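You operate a simulated robot arm through the tools that you are given. There is no shell and no other tool. Be economical: measure what you need, move in short steps, check, and stop when the job is done.

You are at the controls of a simulated two-armed robot. One attempt, no reset.

TASK
On the left end of the work bench, pour about 80 ml from the measuring jug into the red cup, holding that steady with the other hand, and put the measuring jug back.

It is judged by the outcome, as a careful person would: the job done as asked, and still so three seconds after it is handed in. It fails if anything else is knocked over, pushed out of place, dropped, spilled or broken.

THE ROBOT
Two 7-joint arms with two-finger parallel grippers on one trunk, on a base that drives. Base frame: it is fixed to the floor where the robot stands at the start and does not move with it; the origin is under the middle of the robot, x ahead of it, y to its left, z up; the surface under the hand at the start is at about z = 0.86. Lengths are in m, angles in degrees, forces in N, time in s.
The left shoulder is at the start at [0.05, 0.209, 1.196], the right one opposite. With the tool pointing down near the work surface each hand reaches from about 0.26 to 0.9 m from the robot's upright axis, wherever it stands, measured 20 degrees to its own side. Payload 4.4 kg a hand.
Tool frame (each hand has its own): the origin (TCP) lies between the finger pads and is the grasp point; the fingertips stand 0.023 m ahead of it; z points along the fingers, y is the line along which they close. Largest opening 0.094 m; finger width 0.038, thickness 0.01; the body of the gripper, 0.054 by 0.096 m, starts 0.039 m behind the TCP.
Orientation is told as [roll, pitch, yaw] about the base's x, y, z axes, in that order, counted from this pose: with the fingers straight down and closing along the base's y, the tool's x points along the base's -x, its y along +y and its z along -z.

THE INTERFACE
- The arms move only by the tool nudge_tool. It takes "left_motion", "right_motion" or both (then of equal length, played together; a hand with none holds still); each is one flat list of numbers, 7 for each row, row after row: the gripper command, from -1 (fully open) to 1 (shut), values between in proportion, then the shift along the tool's x, y, z in m, then the turn, a rotation vector about the tool's x, y, z in degrees. In form: [jaw, dx, dy, dz, wx, wy, wz, jaw, dx, dy, dz, wx, wy, wz, ...]. A call has 1 to 20 rows; each row is the pose to reach, as a shift and turn from the pose commanded when the call began, along the tool's axes at that moment. Each row takes 0.2 s and may step no farther than 0.05 m and 8.6 degrees from the row before; otherwise, or with a gripper value out of range, the whole call is refused. A pose out of reach is approached as far as the arm can. The call stops where the force on the tool passes 40 N (or 10 N more than at its start, if that is more) or the arm is blocked; 0.2 s more then pass. The fingers move at their own pace (about 0.108 m/s each) and stop on an object; they squeeze with about 23 N. The grip force told is the motor's: it shows also when the fingers shut on nothing. Time passes only in rows, and 0.2 s behind the last, so rows that repeat a pose let the fingers close. The reply holds the time, the measured pose of the TCP, the force on the tool along the base axes, the opening and the grip force, in the units named above and with some noise, with the torque about the TCP (base axes, N m) and any sound that the robot's microphone picked up.
- Cameras (640 x 400 px; columns grow to the right, rows downward): "scene" is now at [0.1577, -0.0091, 1.3737]; the picture's right is [-0.10, -1.00, 0.00], its down [-0.51, 0.05, -0.86] and it looks along [0.85, -0.08, -0.52] (base axes); focal length 214 px, centre (320, 200). "left" rides on the left gripper at [0.086, -0.016, -0.074] in its tool frame; the picture's right is [0.18, 0.98, 0.00], its down [-0.58, 0.11, -0.81] and it looks along [-0.79, 0.15, 0.59] (tool axes); focal length 243 px, centre (320, 200). "right" rides on the right gripper at [0.086, 0.016, -0.074] in its tool frame; the picture's right is [-0.18, 0.98, 0.00], its down [-0.58, -0.11, -0.81] and it looks along [-0.79, -0.15, 0.59] (tool axes); focal length 243 px, centre (320, 200). There is no depth. A picture from a camera that has moved, and an enlarged one, comes with that camera's place and axes in the base frame and with its lens.
- grab_frame(camera): a new picture of that camera. It takes no simulated time.
- lift_body(by): slides the trunk up (or, below 0, down) by that many m; the arms and the scene camera ride with it, the base frame stays. It gives what a move gives, with no picture.
- steer(legs): drives the robot by 1 to 6 legs, each [ahead, left, turn to the left] in m, m and degrees, along the robot's own axes; the way and the turn of a leg run together, so that a leg with both is an arc; at most 1.5 m and 180 degrees a leg. The arms and the cameras ride along, it lands a little off, and it stops where it bumps. It gives what a move gives.
- pan_tilt(pan, tilt): turns the head with the scene camera to pan (to the left, within 80 degrees either way) and tilt (down, from -29 to 69), counted from straight ahead of the robot. It gives what a move gives.
- zoom(camera, box): a new picture of the part [left, top, right, bottom] of that camera's present view, enlarged. It takes no simulated time.
- finish_job(): hands the job in; it is judged then, once.

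Work in short steps. Places have to be worked out from the pictures, the camera data and where the tool is seen: move nearer, look again, correct. Check each grasp and each placing, and mend what went wrong. You have 120 turns and 92 pictures in all, those below and enlarged ones among them. Open the grippers and draw the arms clear of the work before you hand the job in, unless the task says otherwise; then end with one line.

The tools are called after "Emit:" by a JSON object that holds its "api" and its "payload". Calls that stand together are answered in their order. nudge_tool: Moves the arms, as the interface text tells. Its arguments: {"type":"object","properties":{"left_motion":{"type":"array","items":{"type":"number"}},"right_motion":{"type":"array","items":{"type":"number"}}},"required":[]} The other tools are called the same way: lift_body (by) slides the trunk up or down; steer (legs) drives the base; pan_tilt (pan, tilt) turns the head that bears the scene camera; grab_frame (camera) takes a picture; zoom (camera, box) takes an enlarged picture of a part of a camera's view; finish_job () hands the job in.

At the start:

```text
clock: 0.0
left_tool_pos: [0.6905, 0.1401, 1.2261]
left_ee_rot: [0.0, 0.0, 0.0]
left_wrist_force: [1.5, -0.1, 0.1]
left_moment: [-0.02, -0.02, -0.01]
left_width: 0.094
left_gripper_force: 0.1
right_tool_pos: [0.4501, -0.2398, 1.2913]
right_ee_rot: [0.1, 0.0, 0.0]
right_wrist_force: [-0.8, -0.2, 0.1]
right_moment: [0.05, 0.02, -0.01]
right_width: 0.0939
right_gripper_force: 0.1
trunk travel left (down, up): [-0.275, 0.288]
robot x, y, heading: [0.0024, 0.0017, 0.2]
head pan, tilt: [-5.7, 31.0]
```

scene: 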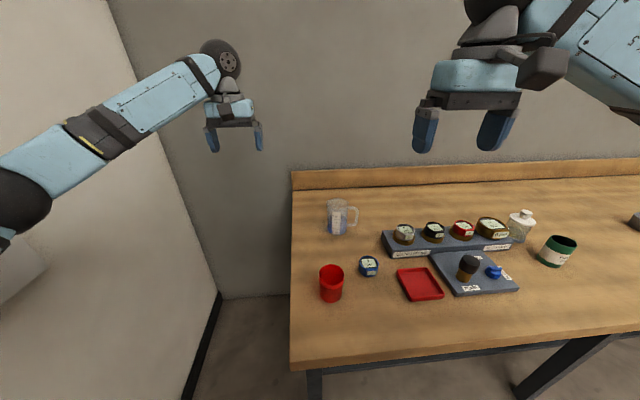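
right: 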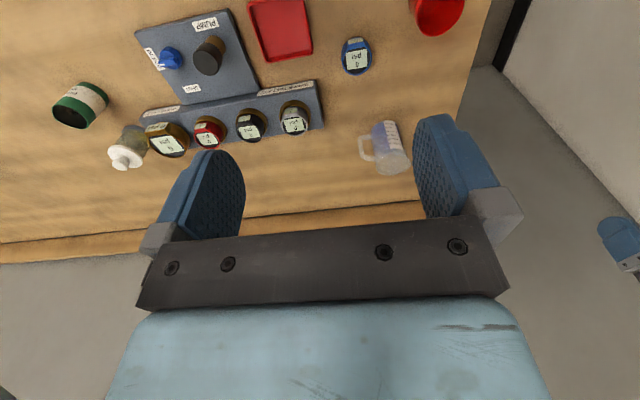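
left: 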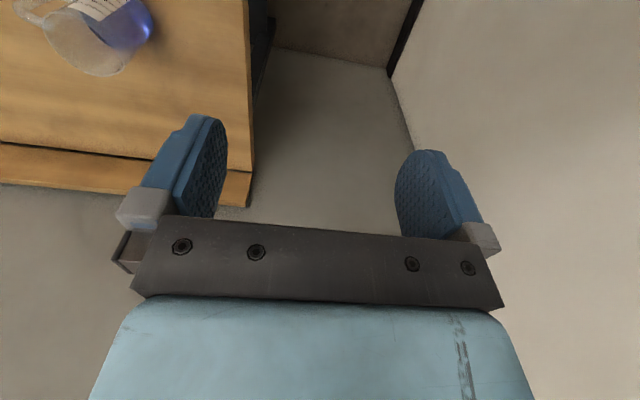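

I'll look closer at the jug and the cup first.

Emit:
{"api": "zoom", "payload": {"camera": "scene", "box": [280, 180, 440, 320]}}

Emit:
{"api": "zoom", "payload": {"camera": "right", "box": [320, 0, 500, 190]}}

```text
2.86 times, centred on (360, 250) of scene
camera zoom: at [0.1577, -0.0091, 1.3737], right [-0.1, -1.0, 0.0], down [-0.51, 0.05, -0.86], along [0.85, -0.08, -0.52], focal length 613 px, centre (206, 57)
```

zoom: 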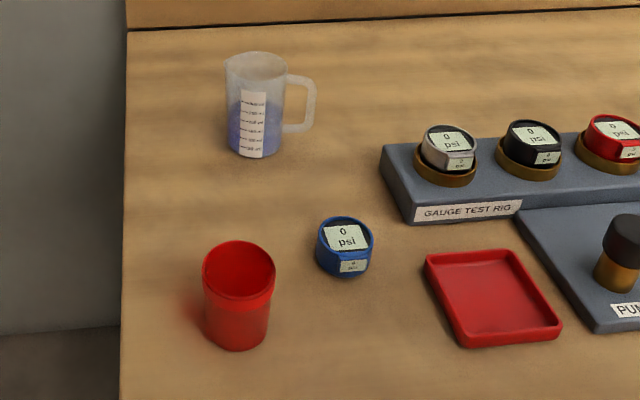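

```text
2.11 times, centred on (410, 95) of right
camera zoom: at [0.364, -0.2227, 1.3665], right [0.18, 0.98, 0.0], down [0.58, -0.11, 0.81], along [0.79, -0.15, -0.59], focal length 511 px, centre (130, 421)
```

zoom: 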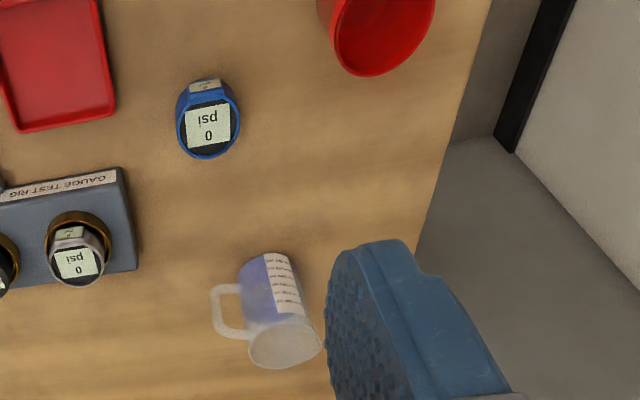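

The jug stands at about (0.78, -0.135) with its handle toward -y, and the cup is at about (0.52, -0.07). I'll turn the right hand by yaw -90 and the left by yaw -45, both high and clear.

Emit:
{"api": "nudge_tool", "payload": {"right_motion": [-1, -0.02, -0.01, 0.005, 0, 0, 8.2, -1, -0.04, -0.02, 0.01, 0, 0, 16.4, -1, -0.06, -0.03, 0.015, 0, 0, 24.5, -1, -0.08, -0.04, 0.02, 0, 0, 32.7, -1, -0.1, -0.05, 0.025, 0, 0, 40.9, -1, -0.12, -0.06, 0.03, 0, 0, 49.1, -1, -0.14, -0.07, 0.035, 0, 0, 57.3, -1, -0.16, -0.08, 0.04, 0, 0, 65.5, -1, -0.18, -0.09, 0.045, 0, 0, 73.6, -1, -0.2, -0.1, 0.05, 0, 0, 81.8, -1, -0.22, -0.11, 0.05, 0, 0, 90], "left_motion": [-1, 0.02, 0.01, 0, 0, 0, 4.1, -1, 0.04, 0.02, 0, 0, 0, 8.2, -1, 0.06, 0.03, 0, 0, 0, 12.3, -1, 0.08, 0.04, 0, 0, 0, 16.4, -1, 0.1, 0.05, 0, 0, 0, 20.5, -1, 0.12, 0.06, 0, 0, 0, 24.5, -1, 0.14, 0.07, 0, 0, 0, 28.6, -1, 0.16, 0.08, 0, 0, 0, 32.7, -1, 0.18, 0.08, 0, 0, 0, 36.8, -1, 0.2, 0.08, 0, 0, 0, 40.9, -1, 0.22, 0.08, 0, 0, 0, 45]}}

```text
clock: 2.6
left_tool_pos: [0.4801, 0.1218, 1.2269]
left_ee_rot: [0.4, 1.4, -51.3]
left_wrist_force: [-1.3, 0.0, 0.3]
left_moment: [-0.04, -0.08, -0.05]
left_width: 0.0939
left_gripper_force: 0.1
right_tool_pos: [0.6441, -0.4462, 1.2412]
right_ee_rot: [0.2, 1.2, -93.9]
right_wrist_force: [-1.6, -1.1, 1.2]
right_moment: [0.09, -0.08, 0.0]
right_width: 0.0939
right_gripper_force: 0.1
trunk travel left (down, up): [-0.275, 0.288]
robot x, y, heading: [-0.0015, -0.0296, -4.0]
head pan, tilt: [-5.7, 31.0]
stopped in row 11 (left hand): the arm was blocked; the commanded pose is now the measured one
```

The left arm got blocked and the base turned -4°, probably because the left elbow touched the wall. I'll look.

Emit:
{"api": "pan_tilt", "payload": {"pan": 25, "tilt": 25}}

Emit:
{"api": "grab_frame", "payload": {"camera": "scene"}}

```text
clock: 3.6
left_tool_pos: [0.4824, 0.1212, 1.2275]
left_ee_rot: [0.6, 1.6, -50.9]
left_wrist_force: [-0.5, -0.4, 0.1]
left_moment: [0.02, -0.01, 0.0]
left_width: 0.0941
left_gripper_force: 0.1
right_tool_pos: [0.6504, -0.4447, 1.2308]
right_ee_rot: [-0.2, 1.4, -93.8]
right_wrist_force: [-0.9, 0.3, 0.1]
right_moment: [-0.01, 0.01, 0.0]
right_width: 0.094
right_gripper_force: 0.1
trunk travel left (down, up): [-0.275, 0.288]
robot x, y, heading: [-0.0016, -0.0309, -3.9]
head pan, tilt: [25.0, 25.0]
```

```text
86 pictures are left
camera scene: at [0.1565, -0.028, 1.3837], right [0.36, -0.93, -0.02], down [-0.4, -0.13, -0.91], along [0.84, 0.34, -0.42], focal length 214 px, centre (320, 200)
```

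scene: 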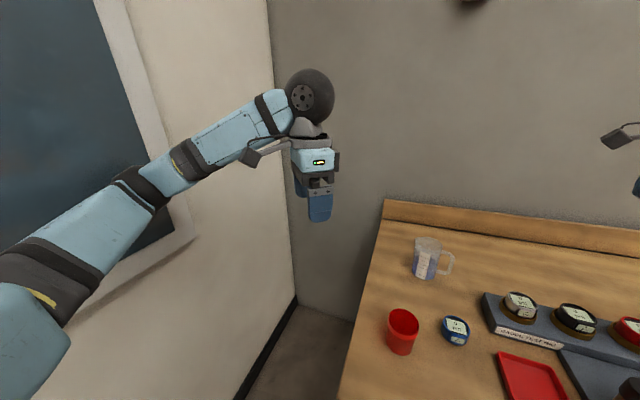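

The left elbow is against the wall on the left. I'll drive the robot about 0.28 m to the right and square it up, which gives both arms room.

Emit:
{"api": "steer", "payload": {"legs": [[0, -0.05, 0], [0, -0.2, 4]]}}

Emit:
{"api": "pan_tilt", "payload": {"pan": 10, "tilt": 35}}

Emit:
{"api": "grab_frame", "payload": {"camera": "scene"}}

```text
clock: 6.7
left_tool_pos: [0.4596, -0.0656, 1.2237]
left_ee_rot: [-0.3, 0.4, -45.9]
left_wrist_force: [1.0, -0.2, -0.1]
left_moment: [-0.02, -0.02, 0.0]
left_width: 0.0941
left_gripper_force: 0.0
right_tool_pos: [0.6681, -0.621, 1.2423]
right_ee_rot: [0.0, 0.1, -89.4]
right_wrist_force: [0.5, 0.9, 0.0]
right_moment: [-0.03, -0.01, -0.01]
right_width: 0.0937
right_gripper_force: 0.1
trunk travel left (down, up): [-0.275, 0.288]
robot x, y, heading: [-0.0061, -0.2832, 0.7]
head pan, tilt: [25.0, 25.0]
```

```text
clock: 7.4
left_tool_pos: [0.459, -0.065, 1.2235]
left_ee_rot: [-0.3, 0.4, -45.9]
left_wrist_force: [-0.6, -0.3, -0.7]
left_moment: [-0.06, 0.0, 0.02]
left_width: 0.094
left_gripper_force: 0.0
right_tool_pos: [0.6671, -0.6209, 1.2425]
right_ee_rot: [-0.1, 0.0, -89.4]
right_wrist_force: [-1.5, 0.3, 0.1]
right_moment: [-0.02, -0.01, -0.02]
right_width: 0.0939
right_gripper_force: 0.0
trunk travel left (down, up): [-0.275, 0.288]
robot x, y, heading: [-0.0076, -0.2793, 0.6]
head pan, tilt: [10.0, 35.0]
```

```text
85 pictures are left
camera scene: at [0.147, -0.2626, 1.3676], right [0.19, -0.98, 0.0], down [-0.56, -0.11, -0.82], along [0.81, 0.15, -0.57], focal length 214 px, centre (320, 200)
```

scene: 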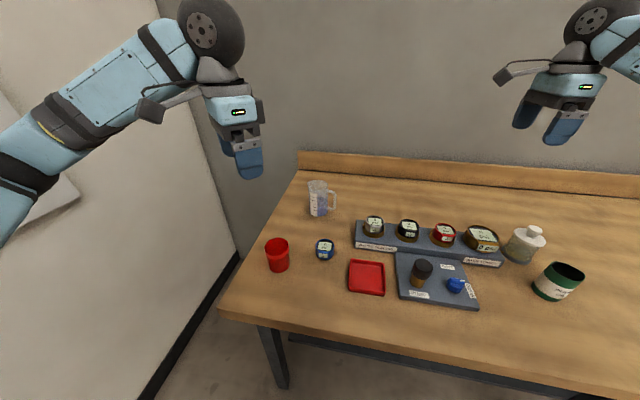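

Everything is in view and the left arm is free. I'll zoom in to triangulate from this new viewpoint.

Emit:
{"api": "zoom", "payload": {"camera": "scene", "box": [250, 170, 410, 290]}}

```text
3.33 times, centred on (330, 230) of scene
camera zoom: at [0.147, -0.2626, 1.3676], right [0.19, -0.98, 0.0], down [-0.56, -0.11, -0.82], along [0.81, 0.15, -0.57], focal length 715 px, centre (287, 100)
```

zoom: 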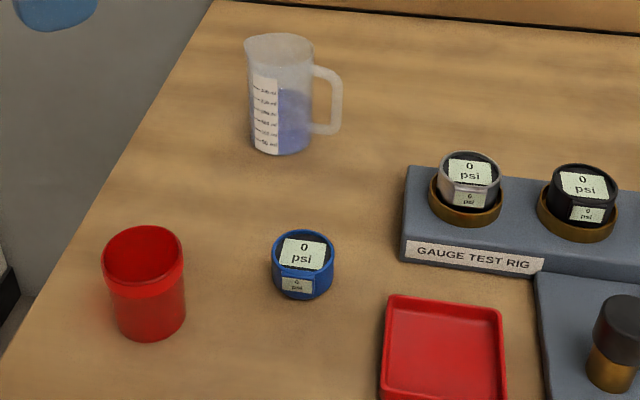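

Triangulated: jug at (0.785, -0.136), rim z≈0.985, and the handle bar at y≈-0.197, z 0.89–0.96. The cup is at (0.524, -0.073), rim z≈0.932. I'll tilt the right hand 45° and bring it behind and above the handle.

Emit:
{"api": "nudge_tool", "payload": {"right_motion": [-1, 0.036, 0.015, 0.021, 0, 5.6, 0, -1, 0.072, 0.03, 0.042, 0, 11.2, 0, -1, 0.109, 0.044, 0.064, 0, 16.8, 0, -1, 0.145, 0.059, 0.085, 0, 22.4, 0, -1, 0.181, 0.074, 0.106, 0, 28, 0, -1, 0.217, 0.089, 0.128, 0, 33.6, 0, -1, 0.254, 0.103, 0.149, 0, 39.3, 0, -1, 0.29, 0.118, 0.17, 0, 45, 0, -1, 0.29, 0.118, 0.17, 0, 45, 0]}}

Emit:
{"api": "grab_frame", "payload": {"camera": "right"}}

Emit:
{"api": "grab_frame", "payload": {"camera": "scene"}}

```text
clock: 9.4
left_tool_pos: [0.4589, -0.0657, 1.2234]
left_ee_rot: [-0.3, 0.4, -45.8]
left_wrist_force: [-0.3, -0.1, 0.1]
left_moment: [0.02, -0.02, 0.01]
left_width: 0.0937
left_gripper_force: 0.1
right_tool_pos: [0.7822, -0.3304, 1.0713]
right_ee_rot: [0.1, 45.1, -89.4]
right_wrist_force: [0.4, -0.2, 0.5]
right_moment: [-0.01, 0.02, -0.03]
right_width: 0.0942
right_gripper_force: 0.1
trunk travel left (down, up): [-0.275, 0.288]
robot x, y, heading: [-0.0104, -0.2796, 0.7]
head pan, tilt: [10.0, 35.0]
```

```text
83 pictures are left
camera right: at [0.7979, -0.322, 1.1857], right [0.98, -0.12, -0.13], down [-0.1, -0.98, 0.16], along [-0.15, -0.14, -0.98], focal length 243 px, centre (320, 200)
```

right: 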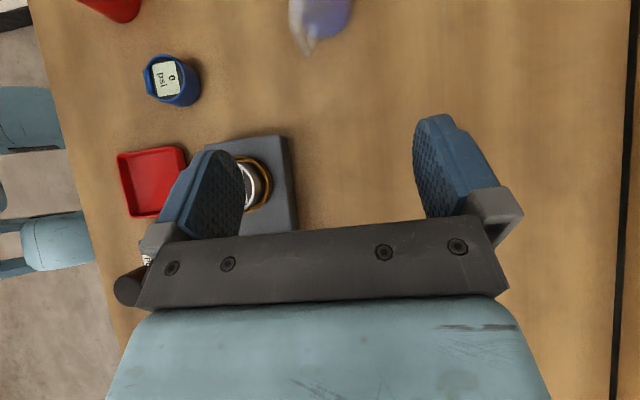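

```text
82 pictures are left
camera scene: at [0.1464, -0.2635, 1.3677], right [0.18, -0.98, 0.0], down [-0.56, -0.11, -0.82], along [0.81, 0.15, -0.57], focal length 214 px, centre (320, 200)
```

scene: 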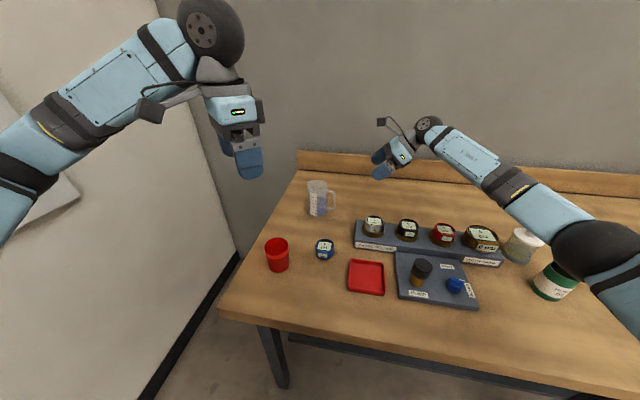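

The pose is good. I'll zoom on the jug handle in the wrist view.

Emit:
{"api": "zoom", "payload": {"camera": "right", "box": [260, 0, 380, 80]}}

```text
5.00 times, centred on (320, 40) of right
camera zoom: at [0.7979, -0.322, 1.1857], right [0.98, -0.12, -0.13], down [-0.1, -0.98, 0.16], along [-0.15, -0.14, -0.98], focal length 1213 px, centre (320, 1000)
```

zoom: 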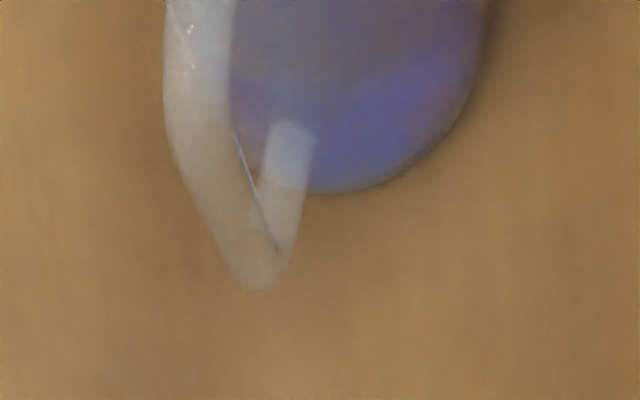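

The handle bar is at about (0.76, -0.193), and its plane points to azimuth about -108°. I'll yaw the hand to line up with it and stop 6 cm short.

Emit:
{"api": "nudge_tool", "payload": {"right_motion": [-1, -0.001, -0.009, 0.033, -3.2, 0, 3.2, -1, -0.002, -0.018, 0.066, -6.4, 0, 6.4, -1, -0.003, -0.027, 0.1, -9.6, 0, 9.6, -1, -0.004, -0.037, 0.133, -12.7, 0, 12.7, -1, -0.004, -0.037, 0.133, -12.7, 0, 12.7]}}

Emit:
{"api": "grab_frame", "payload": {"camera": "right"}}

Emit:
{"api": "zoom", "payload": {"camera": "scene", "box": [280, 120, 440, 240]}}

```text
clock: 10.6
left_tool_pos: [0.4602, -0.0644, 1.2225]
left_ee_rot: [-0.2, 0.5, -45.9]
left_wrist_force: [0.1, 1.2, -0.6]
left_moment: [-0.01, 0.02, 0.0]
left_width: 0.094
left_gripper_force: 0.0
right_tool_pos: [0.7452, -0.2385, 0.9754]
right_ee_rot: [-0.1, 45.0, -107.4]
right_wrist_force: [0.4, -0.7, 0.0]
right_moment: [-0.02, -0.01, 0.01]
right_width: 0.0938
right_gripper_force: 0.0
trunk travel left (down, up): [-0.275, 0.288]
robot x, y, heading: [-0.0074, -0.2804, 0.5]
head pan, tilt: [10.0, 35.0]
```

```text
80 pictures are left
camera right: at [0.7626, -0.2352, 1.0891], right [0.9, -0.42, -0.13], down [-0.4, -0.9, 0.16], along [-0.18, -0.09, -0.98], focal length 243 px, centre (320, 200)
```

right: 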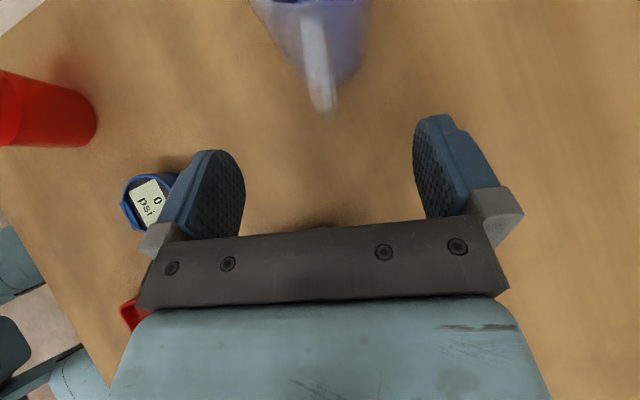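

```text
3.33 times, centred on (360, 180) of scene
camera zoom: at [0.147, -0.263, 1.3676], right [0.18, -0.98, 0.0], down [-0.56, -0.11, -0.82], along [0.81, 0.15, -0.57], focal length 715 px, centre (187, 267)
```

zoom: 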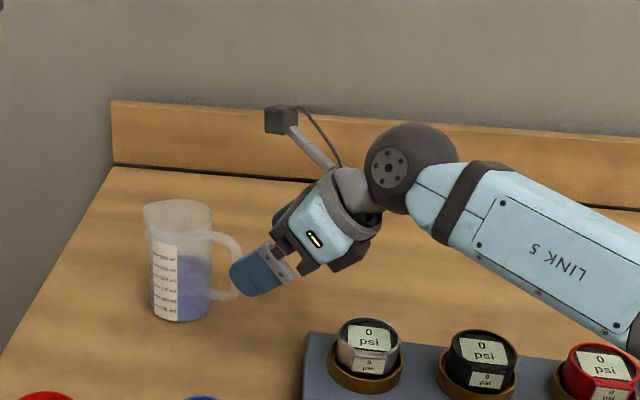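

The handle is centered between the fingers to within about 2 mm. I'll advance 6 cm along the tool and check.

Emit:
{"api": "nudge_tool", "payload": {"right_motion": [-1, 0, 0.001, 0.02, 0, 0, 0, -1, 0, 0.002, 0.04, 0, 0, 0, -1, 0, 0.002, 0.062, 0, 0, 0, -1, 0, 0.002, 0.062, 0, 0, 0]}}

Emit:
{"api": "grab_frame", "payload": {"camera": "right"}}

Emit:
{"api": "zoom", "payload": {"camera": "scene", "box": [280, 130, 400, 230]}}

```text
clock: 11.6
left_tool_pos: [0.4597, -0.0646, 1.2224]
left_ee_rot: [-0.3, 0.4, -45.9]
left_wrist_force: [0.7, -0.3, 0.9]
left_moment: [0.01, -0.02, -0.03]
left_width: 0.094
left_gripper_force: 0.0
right_tool_pos: [0.7617, -0.1967, 0.9318]
right_ee_rot: [0.0, 45.1, -107.3]
right_wrist_force: [0.3, -0.1, -0.6]
right_moment: [0.01, -0.02, -0.01]
right_width: 0.0941
right_gripper_force: 0.1
trunk travel left (down, up): [-0.275, 0.288]
robot x, y, heading: [-0.0101, -0.2775, 0.6]
head pan, tilt: [10.0, 35.0]
```

```text
78 pictures are left
camera right: at [0.7779, -0.1942, 1.0457], right [0.9, -0.42, -0.13], down [-0.4, -0.9, 0.16], along [-0.18, -0.09, -0.98], focal length 243 px, centre (320, 200)
```

right: 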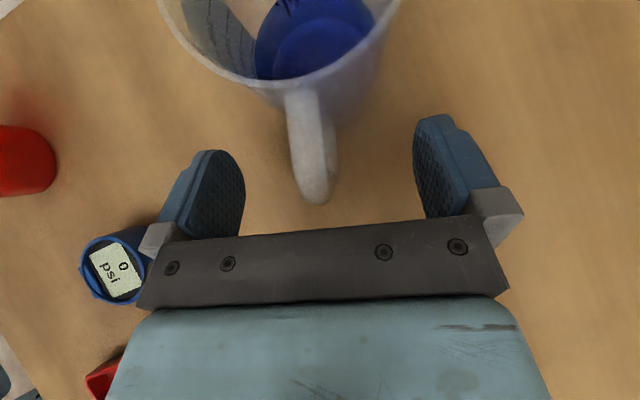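

```text
4.00 times, centred on (340, 180) of scene
camera zoom: at [0.1468, -0.2632, 1.3676], right [0.18, -0.98, 0.0], down [-0.56, -0.11, -0.82], along [0.81, 0.15, -0.57], focal length 858 px, centre (240, 280)
```

zoom: 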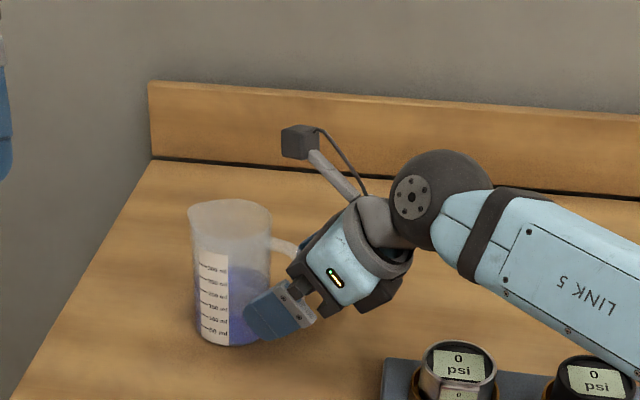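

The handle sits well between the fingers. I'll read the jug scale before gripping.

Emit:
{"api": "zoom", "payload": {"camera": "scene", "box": [322, 174, 352, 220]}}

Emit:
{"api": "zoom", "payload": {"camera": "left", "box": [0, 0, 640, 400]}}

```text
8.70 times, centred on (337, 197) of scene
camera zoom: at [0.1468, -0.2632, 1.3676], right [0.18, -0.98, 0.0], down [-0.56, -0.11, -0.82], along [0.81, 0.15, -0.57], focal length 1865 px, centre (172, 226)
```

zoom: 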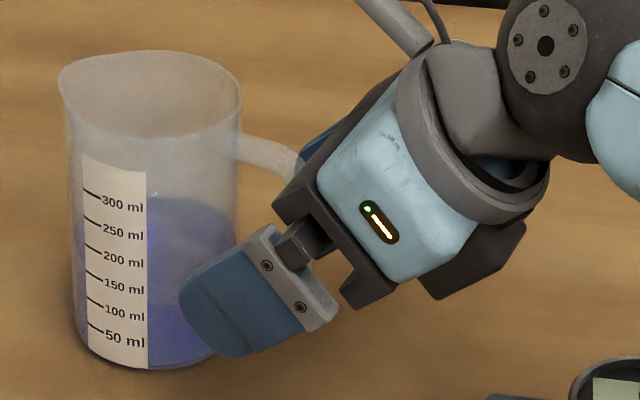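

```text
1.00 times, centred on (320, 200) of left (not enlarged: the box is as wide or as high as the picture)
camera zoom: at [0.3878, -0.0148, 1.2979], right [0.58, 0.82, 0.0], down [0.49, -0.34, 0.8], along [0.65, -0.46, -0.6], focal length 243 px, centre (320, 200)
```

zoom: 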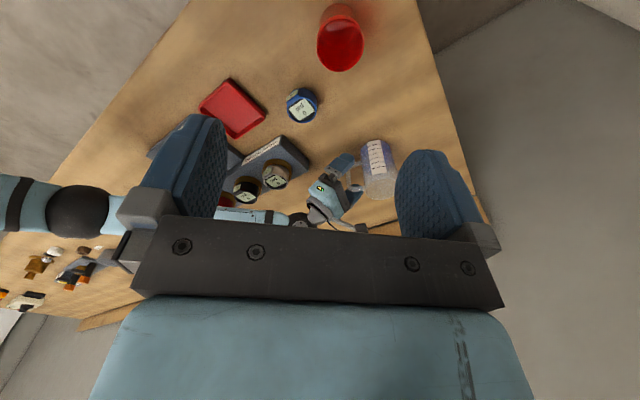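

The jug holds about 200 ml, and its marks are 50 ml apart. Before gripping it I'll bring the left hand, tilted 45° and approaching diagonally, to a point 12 cm short of the cup.

Emit:
{"api": "nudge_tool", "payload": {"left_motion": [-1, 0.006, 0.007, 0.036, 0, -7.5, 0, -1, 0.013, 0.013, 0.072, 0, -15, 0, -1, 0.019, 0.02, 0.107, 0, -22.5, 0, -1, 0.025, 0.027, 0.143, 0, -30, 0, -1, 0.032, 0.033, 0.179, 0, -37.5, 0, -1, 0.038, 0.04, 0.2145, 0, -45, 0, -1, 0.038, 0.04, 0.2145, 0, -45, 0]}}

Emit:
{"api": "grab_frame", "payload": {"camera": "left"}}

Emit:
{"api": "grab_frame", "payload": {"camera": "scene"}}

```text
clock: 13.2
left_tool_pos: [0.4607, -0.0078, 1.0077]
left_ee_rot: [-0.3, -44.7, -45.7]
left_wrist_force: [0.1, 0.3, -0.2]
left_moment: [0.02, -0.02, 0.0]
left_width: 0.0941
left_gripper_force: 0.0
right_tool_pos: [0.7616, -0.1985, 0.932]
right_ee_rot: [0.0, 45.1, -107.4]
right_wrist_force: [-0.7, 0.1, 0.6]
right_moment: [-0.01, 0.0, -0.01]
right_width: 0.094
right_gripper_force: 0.1
trunk travel left (down, up): [-0.275, 0.288]
robot x, y, heading: [-0.0092, -0.2775, 0.6]
head pan, tilt: [10.0, 35.0]
```

```text
74 pictures are left
camera left: at [0.369, 0.0623, 0.9999], right [0.61, 0.78, -0.13], down [-0.03, 0.19, 0.98], along [0.79, -0.6, 0.14], focal length 243 px, centre (320, 200)
```

left: 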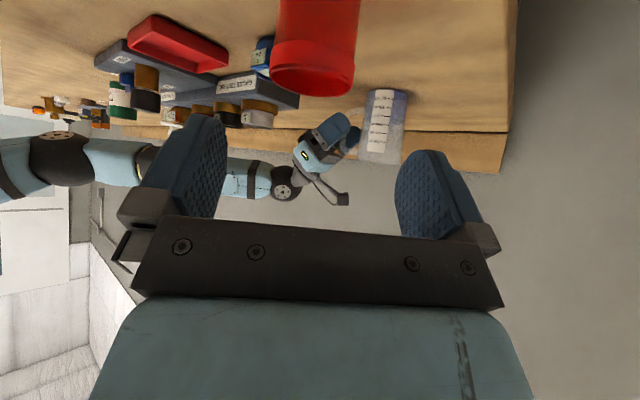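

```text
73 pictures are left
camera scene: at [0.1474, -0.2632, 1.3675], right [0.18, -0.98, 0.0], down [-0.56, -0.11, -0.82], along [0.8, 0.15, -0.57], focal length 214 px, centre (320, 200)
```

scene: 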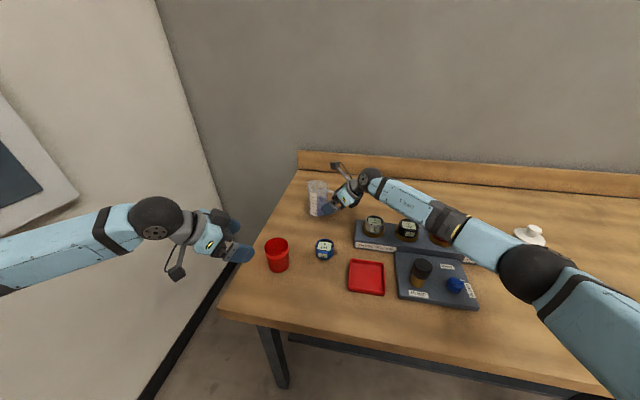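

The left hand is lined up with the cup. I'll advance 12 cm along the fingers and check before closing.

Emit:
{"api": "nudge_tool", "payload": {"left_motion": [-1, 0, -0.001, 0.035, 0, 0, 0, -1, 0, -0.002, 0.07, 0, 0, 0, -1, 0, -0.003, 0.1, 0, 0, 0, -1, 0, -0.003, 0.12, 0, 0, 0, -1, 0, -0.003, 0.12, 0, 0, 0]}}

Emit:
{"api": "grab_frame", "payload": {"camera": "left"}}

Emit:
{"api": "zoom", "payload": {"camera": "scene", "box": [180, 190, 360, 300]}}

```text
clock: 14.4
left_tool_pos: [0.5167, -0.0713, 0.9227]
left_ee_rot: [-0.5, -44.5, -45.5]
left_wrist_force: [0.2, 0.4, 0.1]
left_moment: [0.01, -0.02, 0.0]
left_width: 0.0942
left_gripper_force: 0.0
right_tool_pos: [0.7614, -0.1983, 0.9328]
right_ee_rot: [-0.1, 45.0, -107.4]
right_wrist_force: [-0.1, -0.1, -0.3]
right_moment: [0.0, 0.0, 0.01]
right_width: 0.0938
right_gripper_force: 0.0
trunk travel left (down, up): [-0.275, 0.288]
robot x, y, heading: [-0.006, -0.2806, 0.6]
head pan, tilt: [10.0, 35.0]
```

```text
72 pictures are left
camera left: at [0.4246, -0.0019, 0.9147], right [0.61, 0.78, -0.14], down [-0.02, 0.19, 0.98], along [0.79, -0.6, 0.13], focal length 243 px, centre (320, 200)
```

left: 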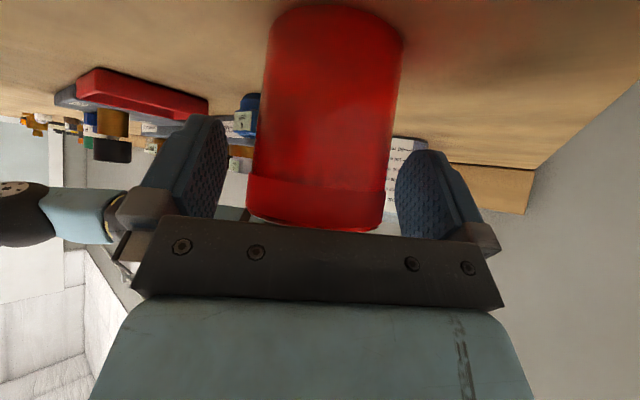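

```text
3.56 times, centred on (270, 245) of scene
camera zoom: at [0.1469, -0.2626, 1.3676], right [0.18, -0.98, 0.0], down [-0.56, -0.11, -0.82], along [0.81, 0.15, -0.57], focal length 763 px, centre (498, 40)
```

zoom: 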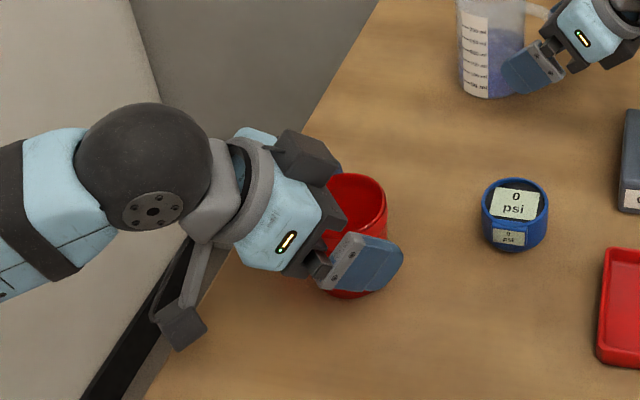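

The cup is between the fingers, about 3 mm off center. I'll correct that and close gently.

Emit:
{"api": "nudge_tool", "payload": {"left_motion": [-1, 0, 0.003, 0, 0, 0, 0, -0.2, 0, 0.003, 0, 0, 0, 0, 0, 0, 0.003, 0, 0, 0, 0, 0.2, 0, 0.003, 0, 0, 0, 0, 0.4, 0, 0.003, 0, 0, 0, 0, 0.4, 0, 0.003, 0, 0, 0, 0]}}

Emit:
{"api": "zoom", "payload": {"camera": "scene", "box": [180, 190, 360, 300]}}

```text
clock: 15.8
left_tool_pos: [0.5179, -0.0684, 0.9237]
left_ee_rot: [-0.4, -44.6, -45.6]
left_wrist_force: [0.0, 0.3, 0.0]
left_moment: [0.02, -0.01, 0.03]
left_width: 0.0611
left_gripper_force: 22.7
right_tool_pos: [0.7601, -0.1985, 0.9319]
right_ee_rot: [0.0, 44.9, -107.5]
right_wrist_force: [0.3, -0.9, 0.4]
right_moment: [0.01, 0.01, -0.02]
right_width: 0.094
right_gripper_force: 0.1
trunk travel left (down, up): [-0.275, 0.288]
robot x, y, heading: [-0.0044, -0.2826, 0.8]
head pan, tilt: [10.0, 35.0]
```

```text
3.56 times, centred on (270, 245) of scene
camera zoom: at [0.147, -0.2627, 1.3675], right [0.18, -0.98, 0.0], down [-0.56, -0.11, -0.82], along [0.81, 0.15, -0.57], focal length 763 px, centre (498, 40)
```

zoom: 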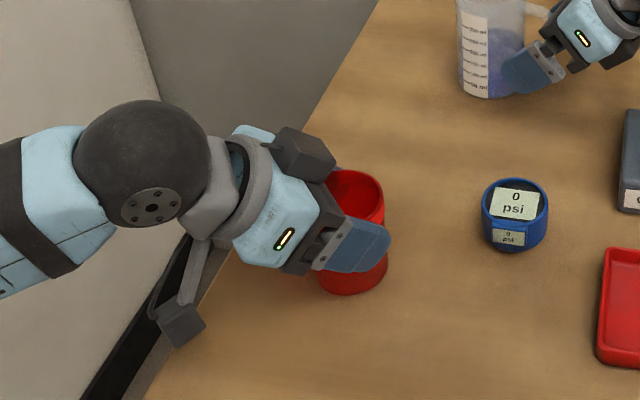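

The cup is held, 61 mm wide and with no side forces. Now I'll close the right hand on the jug handle.

Emit:
{"api": "nudge_tool", "payload": {"right_motion": [-0.3, 0, 0, 0, 0, 0, 0, 0.2, 0, 0, 0, 0, 0, 0, 0.6, 0, 0, 0, 0, 0, 0, 1, 0, 0, 0, 0, 0, 0, 1, 0, 0, 0, 0, 0, 0]}}

Emit:
{"api": "grab_frame", "payload": {"camera": "right"}}

```text
clock: 17.0
left_tool_pos: [0.5195, -0.0697, 0.922]
left_ee_rot: [-0.4, -44.6, -45.5]
left_wrist_force: [0.1, -0.6, -0.3]
left_moment: [0.01, -0.01, 0.02]
left_width: 0.0609
left_gripper_force: 23.3
right_tool_pos: [0.7602, -0.1983, 0.932]
right_ee_rot: [0.0, 45.1, -107.5]
right_wrist_force: [-2.4, -0.1, 0.5]
right_moment: [-0.07, 0.09, 0.07]
right_width: 0.0117
right_gripper_force: 22.9
trunk travel left (down, up): [-0.275, 0.288]
robot x, y, heading: [-0.0052, -0.2789, 0.5]
head pan, tilt: [10.0, 35.0]
```

```text
69 pictures are left
camera right: at [0.7778, -0.1939, 1.0457], right [0.9, -0.42, -0.13], down [-0.4, -0.9, 0.16], along [-0.18, -0.09, -0.98], focal length 243 px, centre (320, 200)
```

right: 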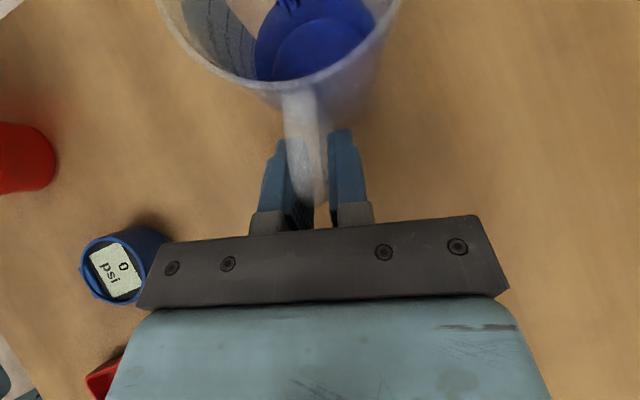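

The handle is gripped at 11.7 mm. I'll lift straight up 10 cm and check that it doesn't sag.

Emit:
{"api": "nudge_tool", "payload": {"right_motion": [1, 0.007, 0, -0.007, 0, 0, 0, 1, 0.021, 0, -0.021, 0, 0, 0, 1, 0.036, 0, -0.036, 0, 0, 0, 1, 0.05, 0, -0.05, 0, 0, 0, 1, 0.064, 0, -0.064, 0, 0, 0, 1, 0.071, 0, -0.071, 0, 0, 0, 1, 0.071, 0, -0.071, 0, 0, 0]}}

Emit:
{"api": "zoom", "payload": {"camera": "scene", "box": [260, 130, 420, 250]}}

Emit:
{"api": "grab_frame", "payload": {"camera": "right"}}

```text
clock: 18.6
left_tool_pos: [0.519, -0.0698, 0.9235]
left_ee_rot: [-0.5, -44.6, -45.5]
left_wrist_force: [0.4, 0.3, 0.9]
left_moment: [-0.02, 0.02, 0.01]
left_width: 0.0609
left_gripper_force: 22.7
right_tool_pos: [0.7601, -0.197, 1.0314]
right_ee_rot: [0.0, 45.0, -107.4]
right_wrist_force: [0.3, 0.0, -1.6]
right_moment: [-0.12, 0.05, 0.0]
right_width: 0.0115
right_gripper_force: 22.7
trunk travel left (down, up): [-0.275, 0.288]
robot x, y, heading: [-0.0088, -0.281, 0.6]
head pan, tilt: [10.0, 35.0]
```

```text
3.33 times, centred on (340, 190) of scene
camera zoom: at [0.1473, -0.2627, 1.3675], right [0.18, -0.98, 0.0], down [-0.56, -0.11, -0.82], along [0.8, 0.15, -0.57], focal length 715 px, centre (253, 233)
```

zoom: 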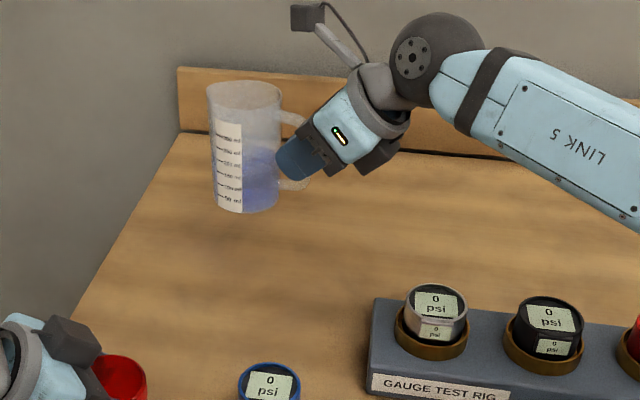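

```text
67 pictures are left
camera right: at [0.7775, -0.1934, 1.1453], right [0.9, -0.42, -0.13], down [-0.4, -0.9, 0.16], along [-0.18, -0.09, -0.98], focal length 243 px, centre (320, 200)
```

right: 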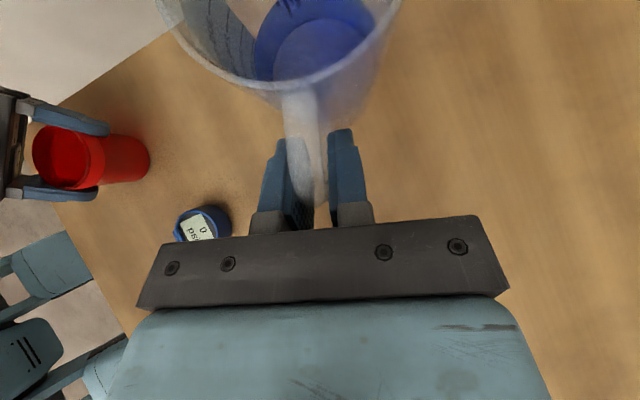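

The jug is firmly held and upright. I'll carry it level and slowly to a spot beside and above the cup.

Emit:
{"api": "nudge_tool", "payload": {"right_motion": [1, -0.001, -0.006, -0.002, 0, 0, 0, 1, -0.002, -0.019, -0.006, 0, 0, 0, 1, -0.005, -0.038, -0.013, 0, 0, 0, 1, -0.007, -0.06, -0.02, 0, 0, 0, 1, -0.01, -0.083, -0.028, 0, 0, 0, 1, -0.013, -0.106, -0.036, 0, 0, 0, 1, -0.016, -0.129, -0.044, 0, 0, 0, 1, -0.019, -0.152, -0.052, 0, 0, 0, 1, -0.022, -0.175, -0.06, 0, 0, 0, 1, -0.025, -0.198, -0.068, 0, 0, 0, 1, -0.028, -0.221, -0.075, 0, 0, 0, 1, -0.03, -0.241, -0.081, 0, 0, 0, 1, -0.0315, -0.255, -0.086, 0, 0, 0, 1, -0.0325, -0.262, -0.089, 0, 0, 0, 1, -0.0325, -0.264, -0.089, 0, 0, 0, 1, -0.0325, -0.264, -0.089, 0, 0, 0]}}

Emit:
{"api": "grab_frame", "payload": {"camera": "scene"}}

Emit:
{"api": "grab_frame", "payload": {"camera": "right"}}

```text
clock: 22.0
left_tool_pos: [0.5184, -0.0685, 0.9226]
left_ee_rot: [-0.4, -44.7, -45.5]
left_wrist_force: [0.0, 1.3, 0.1]
left_moment: [-0.01, 0.02, 0.02]
left_width: 0.0609
left_gripper_force: 23.3
right_tool_pos: [0.4827, -0.1997, 1.0716]
right_ee_rot: [-0.1, 45.0, -107.4]
right_wrist_force: [-0.3, 0.2, -2.3]
right_moment: [-0.15, 0.05, -0.04]
right_width: 0.0118
right_gripper_force: 23.1
trunk travel left (down, up): [-0.275, 0.288]
robot x, y, heading: [-0.0076, -0.2788, 0.4]
head pan, tilt: [10.0, 35.0]
```

```text
66 pictures are left
camera scene: at [0.1473, -0.2627, 1.3675], right [0.18, -0.98, 0.0], down [-0.56, -0.11, -0.82], along [0.8, 0.15, -0.57], focal length 214 px, centre (320, 200)
```

scene: 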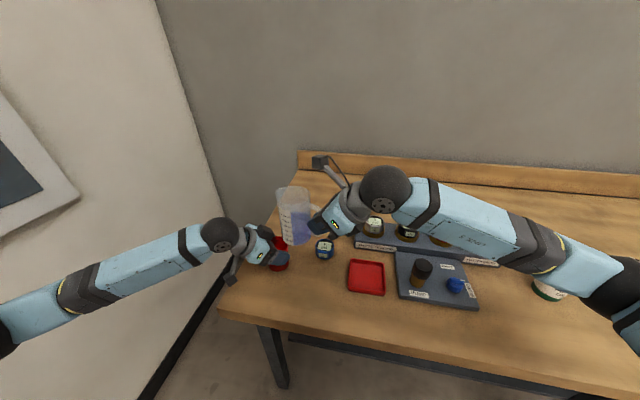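

```text
65 pictures are left
camera right: at [0.4993, -0.1966, 1.1855], right [0.9, -0.42, -0.13], down [-0.4, -0.9, 0.16], along [-0.18, -0.09, -0.98], focal length 243 px, centre (320, 200)
```

right: 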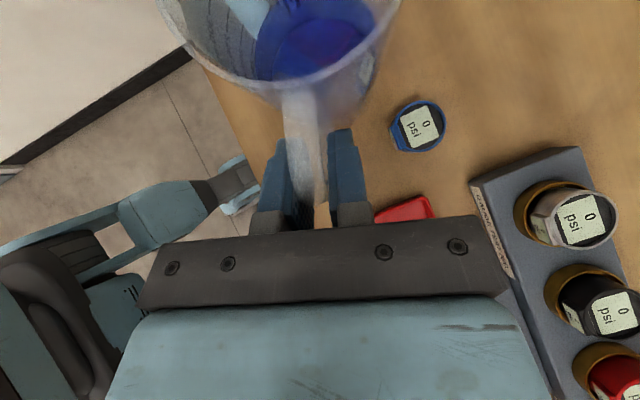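

Still upright. A close-up will let me check where the spout is relative to the cup.

Emit:
{"api": "zoom", "payload": {"camera": "scene", "box": [230, 160, 370, 280]}}

```text
3.33 times, centred on (300, 220) of scene
camera zoom: at [0.1473, -0.2627, 1.3675], right [0.18, -0.98, 0.0], down [-0.56, -0.11, -0.82], along [0.8, 0.15, -0.57], focal length 715 px, centre (387, 133)
```

zoom: 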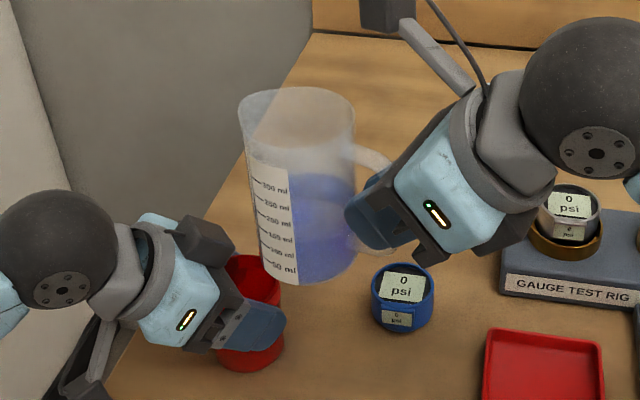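

Emit:
{"api": "zoom", "payload": {"camera": "scene", "box": [276, 182, 326, 250]}}

```text
5.88 times, centred on (301, 216) of scene
camera zoom: at [0.1473, -0.2627, 1.3675], right [0.18, -0.98, 0.0], down [-0.56, -0.11, -0.82], along [0.8, 0.15, -0.57], focal length 1262 px, centre (432, 106)
```

zoom: 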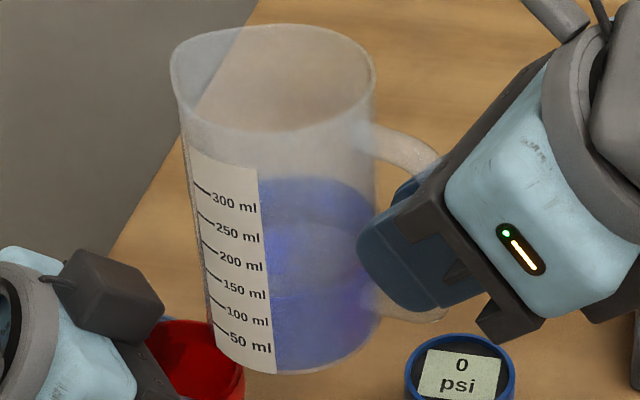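

About 200 ml is in the jug. Pouring toward +y clears the left fingers better, so I'll yaw the jug +16° and shift it slightly first.

Emit:
{"api": "nudge_tool", "payload": {"right_motion": [1, 0.001, 0.008, 0, 2.8, 0, -2.8, 1, 0.001, 0.016, -0.001, 5.6, 0, -5.6, 1, 0.002, 0.024, -0.001, 8.5, 0, -8.5, 1, 0.003, 0.033, -0.001, 11.3, 0, -11.3, 1, 0.003, 0.033, -0.001, 11.3, 0, -11.3]}}

Emit:
{"api": "zoom", "payload": {"camera": "scene", "box": [230, 160, 370, 280]}}

```text
clock: 23.2
left_tool_pos: [0.5175, -0.0699, 0.9233]
left_ee_rot: [-0.5, -44.7, -45.4]
left_wrist_force: [0.7, 0.4, 0.9]
left_moment: [0.0, -0.01, -0.02]
left_width: 0.0613
left_gripper_force: 23.3
right_tool_pos: [0.5142, -0.2078, 1.0744]
right_ee_rot: [0.1, 45.0, -91.4]
right_wrist_force: [0.1, -1.3, -2.7]
right_moment: [-0.15, 0.01, -0.01]
right_width: 0.0118
right_gripper_force: 23.2
trunk travel left (down, up): [-0.275, 0.288]
robot x, y, heading: [-0.0076, -0.2803, 0.4]
head pan, tilt: [10.0, 35.0]
```

```text
3.33 times, centred on (300, 220) of scene
camera zoom: at [0.1472, -0.2626, 1.3675], right [0.18, -0.98, 0.0], down [-0.56, -0.11, -0.82], along [0.81, 0.15, -0.57], focal length 715 px, centre (387, 133)
```

zoom: 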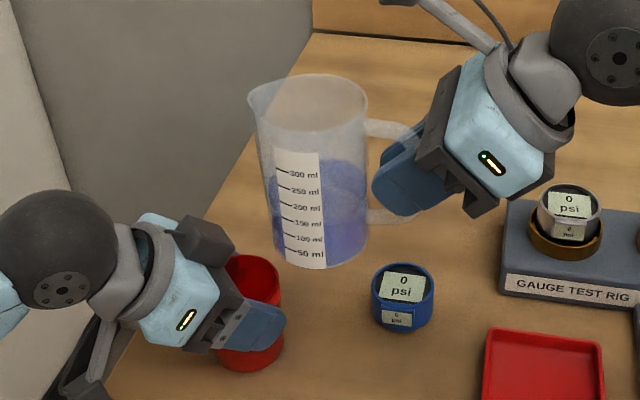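

The spout is at about 0.102 forward and 0.051 up from the TCP, and the label faces the camera. I'll tilt 50°, still below the pouring angle, while bringing the spout over the cup.

Emit:
{"api": "nudge_tool", "payload": {"right_motion": [1, 0, 0, 0.003, 0, -5, 0, 1, -0.001, 0, 0.006, 0, -10, 0, 1, -0.001, 0, 0.009, 0, -15, 0, 1, -0.001, 0, 0.012, 0, -20, 0, 1, -0.002, 0.001, 0.015, 0, -25, 0, 1, -0.002, 0.001, 0.018, 0, -30, 0, 1, -0.002, 0.001, 0.021, 0, -35, 0, 1, -0.003, 0.001, 0.024, 0, -40, 0, 1, -0.003, 0.001, 0.027, 0, -45, 0, 1, -0.0035, 0.001, 0.0304, 0, -50, 0, 1, -0.0035, 0.001, 0.0304, 0, -50, 0]}}

Emit:
{"api": "zoom", "payload": {"camera": "scene", "box": [230, 160, 370, 280]}}

Emit:
{"api": "grab_frame", "payload": {"camera": "right"}}

```text
clock: 25.6
left_tool_pos: [0.5181, -0.0698, 0.9229]
left_ee_rot: [-0.4, -44.6, -45.6]
left_wrist_force: [0.1, 0.0, 0.2]
left_moment: [-0.01, 0.03, -0.05]
left_width: 0.0608
left_gripper_force: 23.3
right_tool_pos: [0.5155, -0.1901, 1.0495]
right_ee_rot: [-0.1, -5.0, -91.4]
right_wrist_force: [-0.4, 0.4, -1.4]
right_moment: [-0.05, 0.01, -0.02]
right_width: 0.0119
right_gripper_force: 23.1
trunk travel left (down, up): [-0.275, 0.288]
robot x, y, heading: [-0.008, -0.2795, 0.5]
head pan, tilt: [10.0, 35.0]
```

```text
3.33 times, centred on (300, 220) of scene
camera zoom: at [0.1473, -0.263, 1.3675], right [0.18, -0.98, 0.0], down [-0.56, -0.11, -0.82], along [0.8, 0.15, -0.57], focal length 715 px, centre (387, 133)
```

zoom: 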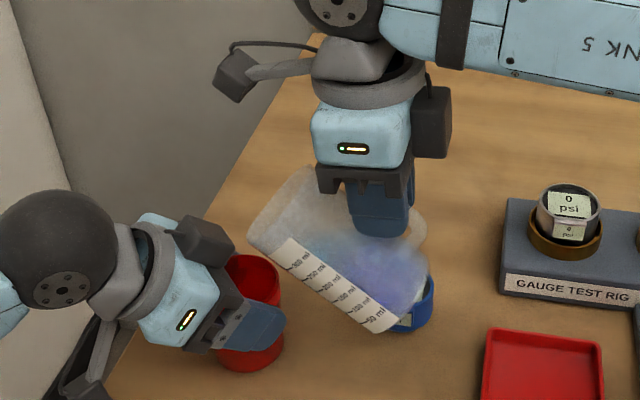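

```text
60 pictures are left
camera right: at [0.5333, -0.0979, 1.1167], right [0.98, -0.21, 0.02], down [-0.12, -0.51, 0.85], along [-0.17, -0.84, -0.52], focal length 243 px, centre (320, 200)
```

right: 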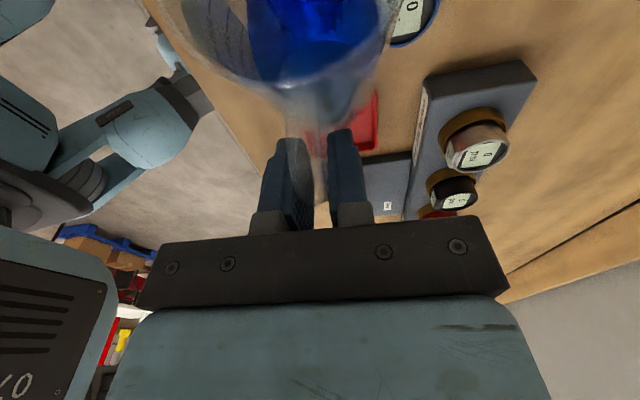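

All as expected: the spout is at about y=-0.087, z≈0.995, over the cup. I'll tilt on to 60°, pivoting about the spout.

Emit:
{"api": "nudge_tool", "payload": {"right_motion": [1, 0.004, 0, 0, 0, -2.5, 0, 1, 0.008, 0, 0, 0, -5, 0, 1, 0.012, 0, 0, 0, -7.5, 0, 1, 0.015, 0, 0.001, 0, -10, 0, 1, 0.015, 0, 0.001, 0, -10, 0]}}

Emit:
{"api": "zoom", "payload": {"camera": "scene", "box": [240, 190, 350, 280]}}

```text
clock: 26.8
left_tool_pos: [0.5185, -0.0697, 0.9235]
left_ee_rot: [-0.4, -44.6, -45.6]
left_wrist_force: [0.1, -0.1, -0.2]
left_moment: [-0.01, -0.03, -0.01]
left_width: 0.061
left_gripper_force: 22.6
right_tool_pos: [0.5161, -0.1757, 1.0474]
right_ee_rot: [0.0, -15.0, -91.4]
right_wrist_force: [0.7, -0.4, -4.2]
right_moment: [0.0, 0.0, -0.02]
right_width: 0.0118
right_gripper_force: 23.1
trunk travel left (down, up): [-0.275, 0.288]
robot x, y, heading: [-0.0063, -0.2815, 0.6]
head pan, tilt: [10.0, 35.0]
```

```text
4.44 times, centred on (295, 235) of scene
camera zoom: at [0.1473, -0.2629, 1.3675], right [0.18, -0.98, 0.0], down [-0.56, -0.11, -0.82], along [0.8, 0.15, -0.57], focal length 953 px, centre (431, 44)
```

zoom: 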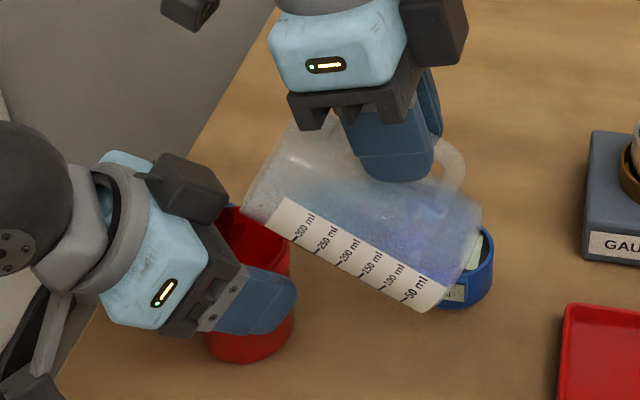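

The liquid is close to the lip. I'll tilt slowly by 5° more, to 65°, with the spout held fixed and 4 mm higher.

Emit:
{"api": "nudge_tool", "payload": {"right_motion": [1, 0.0005, 0, -0.003, 0, -1, 0, 1, 0.001, 0, -0.006, 0, -2, 0, 1, 0.0016, 0, -0.008, 0, -3, 0, 1, 0.002, 0, -0.0105, 0, -4, 0, 1, 0.0027, 0, -0.0132, 0, -5, 0, 1, 0.0027, 0, -0.0132, 0, -5, 0]}}

Emit:
{"api": "zoom", "payload": {"camera": "scene", "box": [240, 190, 350, 280]}}

```text
clock: 28.2
left_tool_pos: [0.5196, -0.0703, 0.9226]
left_ee_rot: [-0.4, -44.6, -45.5]
left_wrist_force: [-0.2, 0.8, -0.4]
left_moment: [-0.01, 0.01, 0.0]
left_width: 0.061
left_gripper_force: 23.8
right_tool_pos: [0.5164, -0.1698, 1.06]
right_ee_rot: [0.0, -20.1, -91.4]
right_wrist_force: [-0.6, 0.4, -1.6]
right_moment: [-0.02, -0.01, 0.02]
right_width: 0.012
right_gripper_force: 23.4
trunk travel left (down, up): [-0.275, 0.288]
robot x, y, heading: [-0.0093, -0.2806, 0.6]
head pan, tilt: [10.0, 35.0]
```

```text
4.44 times, centred on (295, 235) of scene
camera zoom: at [0.1474, -0.2628, 1.3675], right [0.18, -0.98, 0.0], down [-0.56, -0.11, -0.82], along [0.8, 0.15, -0.57], focal length 953 px, centre (431, 44)
```

zoom: 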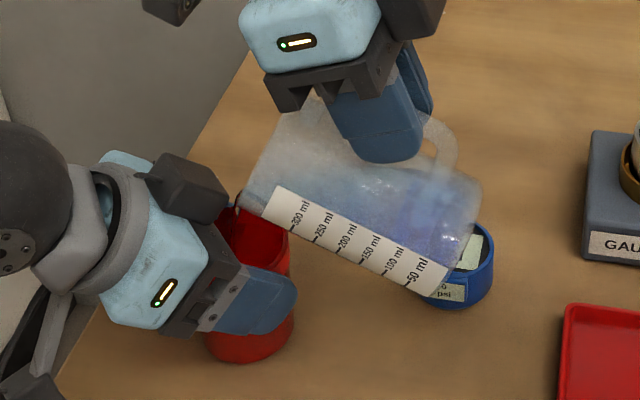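

No clear stream yet. I'll tilt 3° more and hold for a moment.

Emit:
{"api": "nudge_tool", "payload": {"right_motion": [1, 0.0007, 0, -0.0019, 0, -1, 0, 1, 0.0015, 0, -0.0038, 0, -2, 0, 1, 0.0022, 0, -0.0056, 0, -3, 0, 1, 0.0022, 0, -0.0056, 0, -3, 0]}}

Emit:
{"api": "zoom", "payload": {"camera": "scene", "box": [240, 190, 350, 280]}}

```text
clock: 29.2
left_tool_pos: [0.5178, -0.0699, 0.9227]
left_ee_rot: [-0.5, -44.6, -45.5]
left_wrist_force: [0.3, 0.0, 0.3]
left_moment: [-0.02, -0.01, 0.0]
left_width: 0.0612
left_gripper_force: 22.8
right_tool_pos: [0.5178, -0.1651, 1.0652]
right_ee_rot: [0.0, -23.0, -91.3]
right_wrist_force: [-0.1, -0.4, -2.2]
right_moment: [-0.04, 0.02, 0.0]
right_width: 0.012
right_gripper_force: 23.4
trunk travel left (down, up): [-0.275, 0.288]
robot x, y, heading: [-0.0081, -0.279, 0.7]
head pan, tilt: [10.0, 35.0]
```

```text
4.44 times, centred on (295, 235) of scene
camera zoom: at [0.1473, -0.2628, 1.3675], right [0.18, -0.98, 0.0], down [-0.56, -0.11, -0.82], along [0.8, 0.15, -0.57], focal length 953 px, centre (431, 44)
```

zoom: 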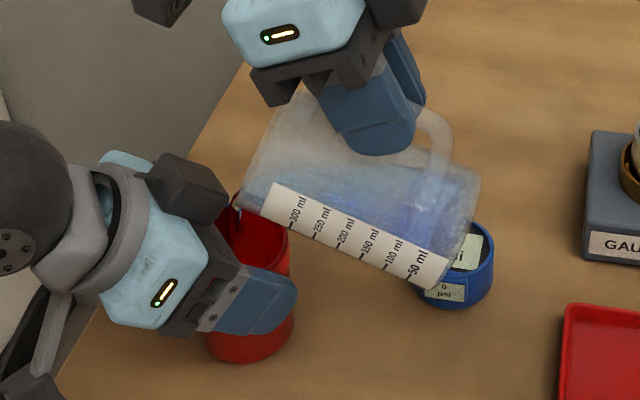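

Emit:
{"api": "zoom", "payload": {"camera": "scene", "box": [268, 215, 308, 265]}}

```text
8.00 times, centred on (288, 240) of scene
camera zoom: at [0.1473, -0.2628, 1.3675], right [0.18, -0.98, 0.0], down [-0.56, -0.11, -0.82], along [0.8, 0.15, -0.57], focal length 1716 px, centre (576, -120)
```

zoom: 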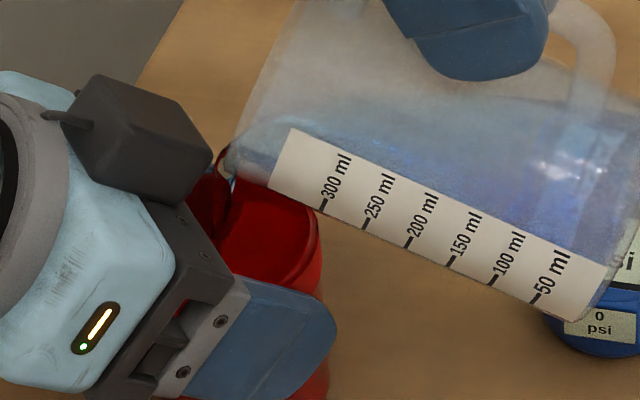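

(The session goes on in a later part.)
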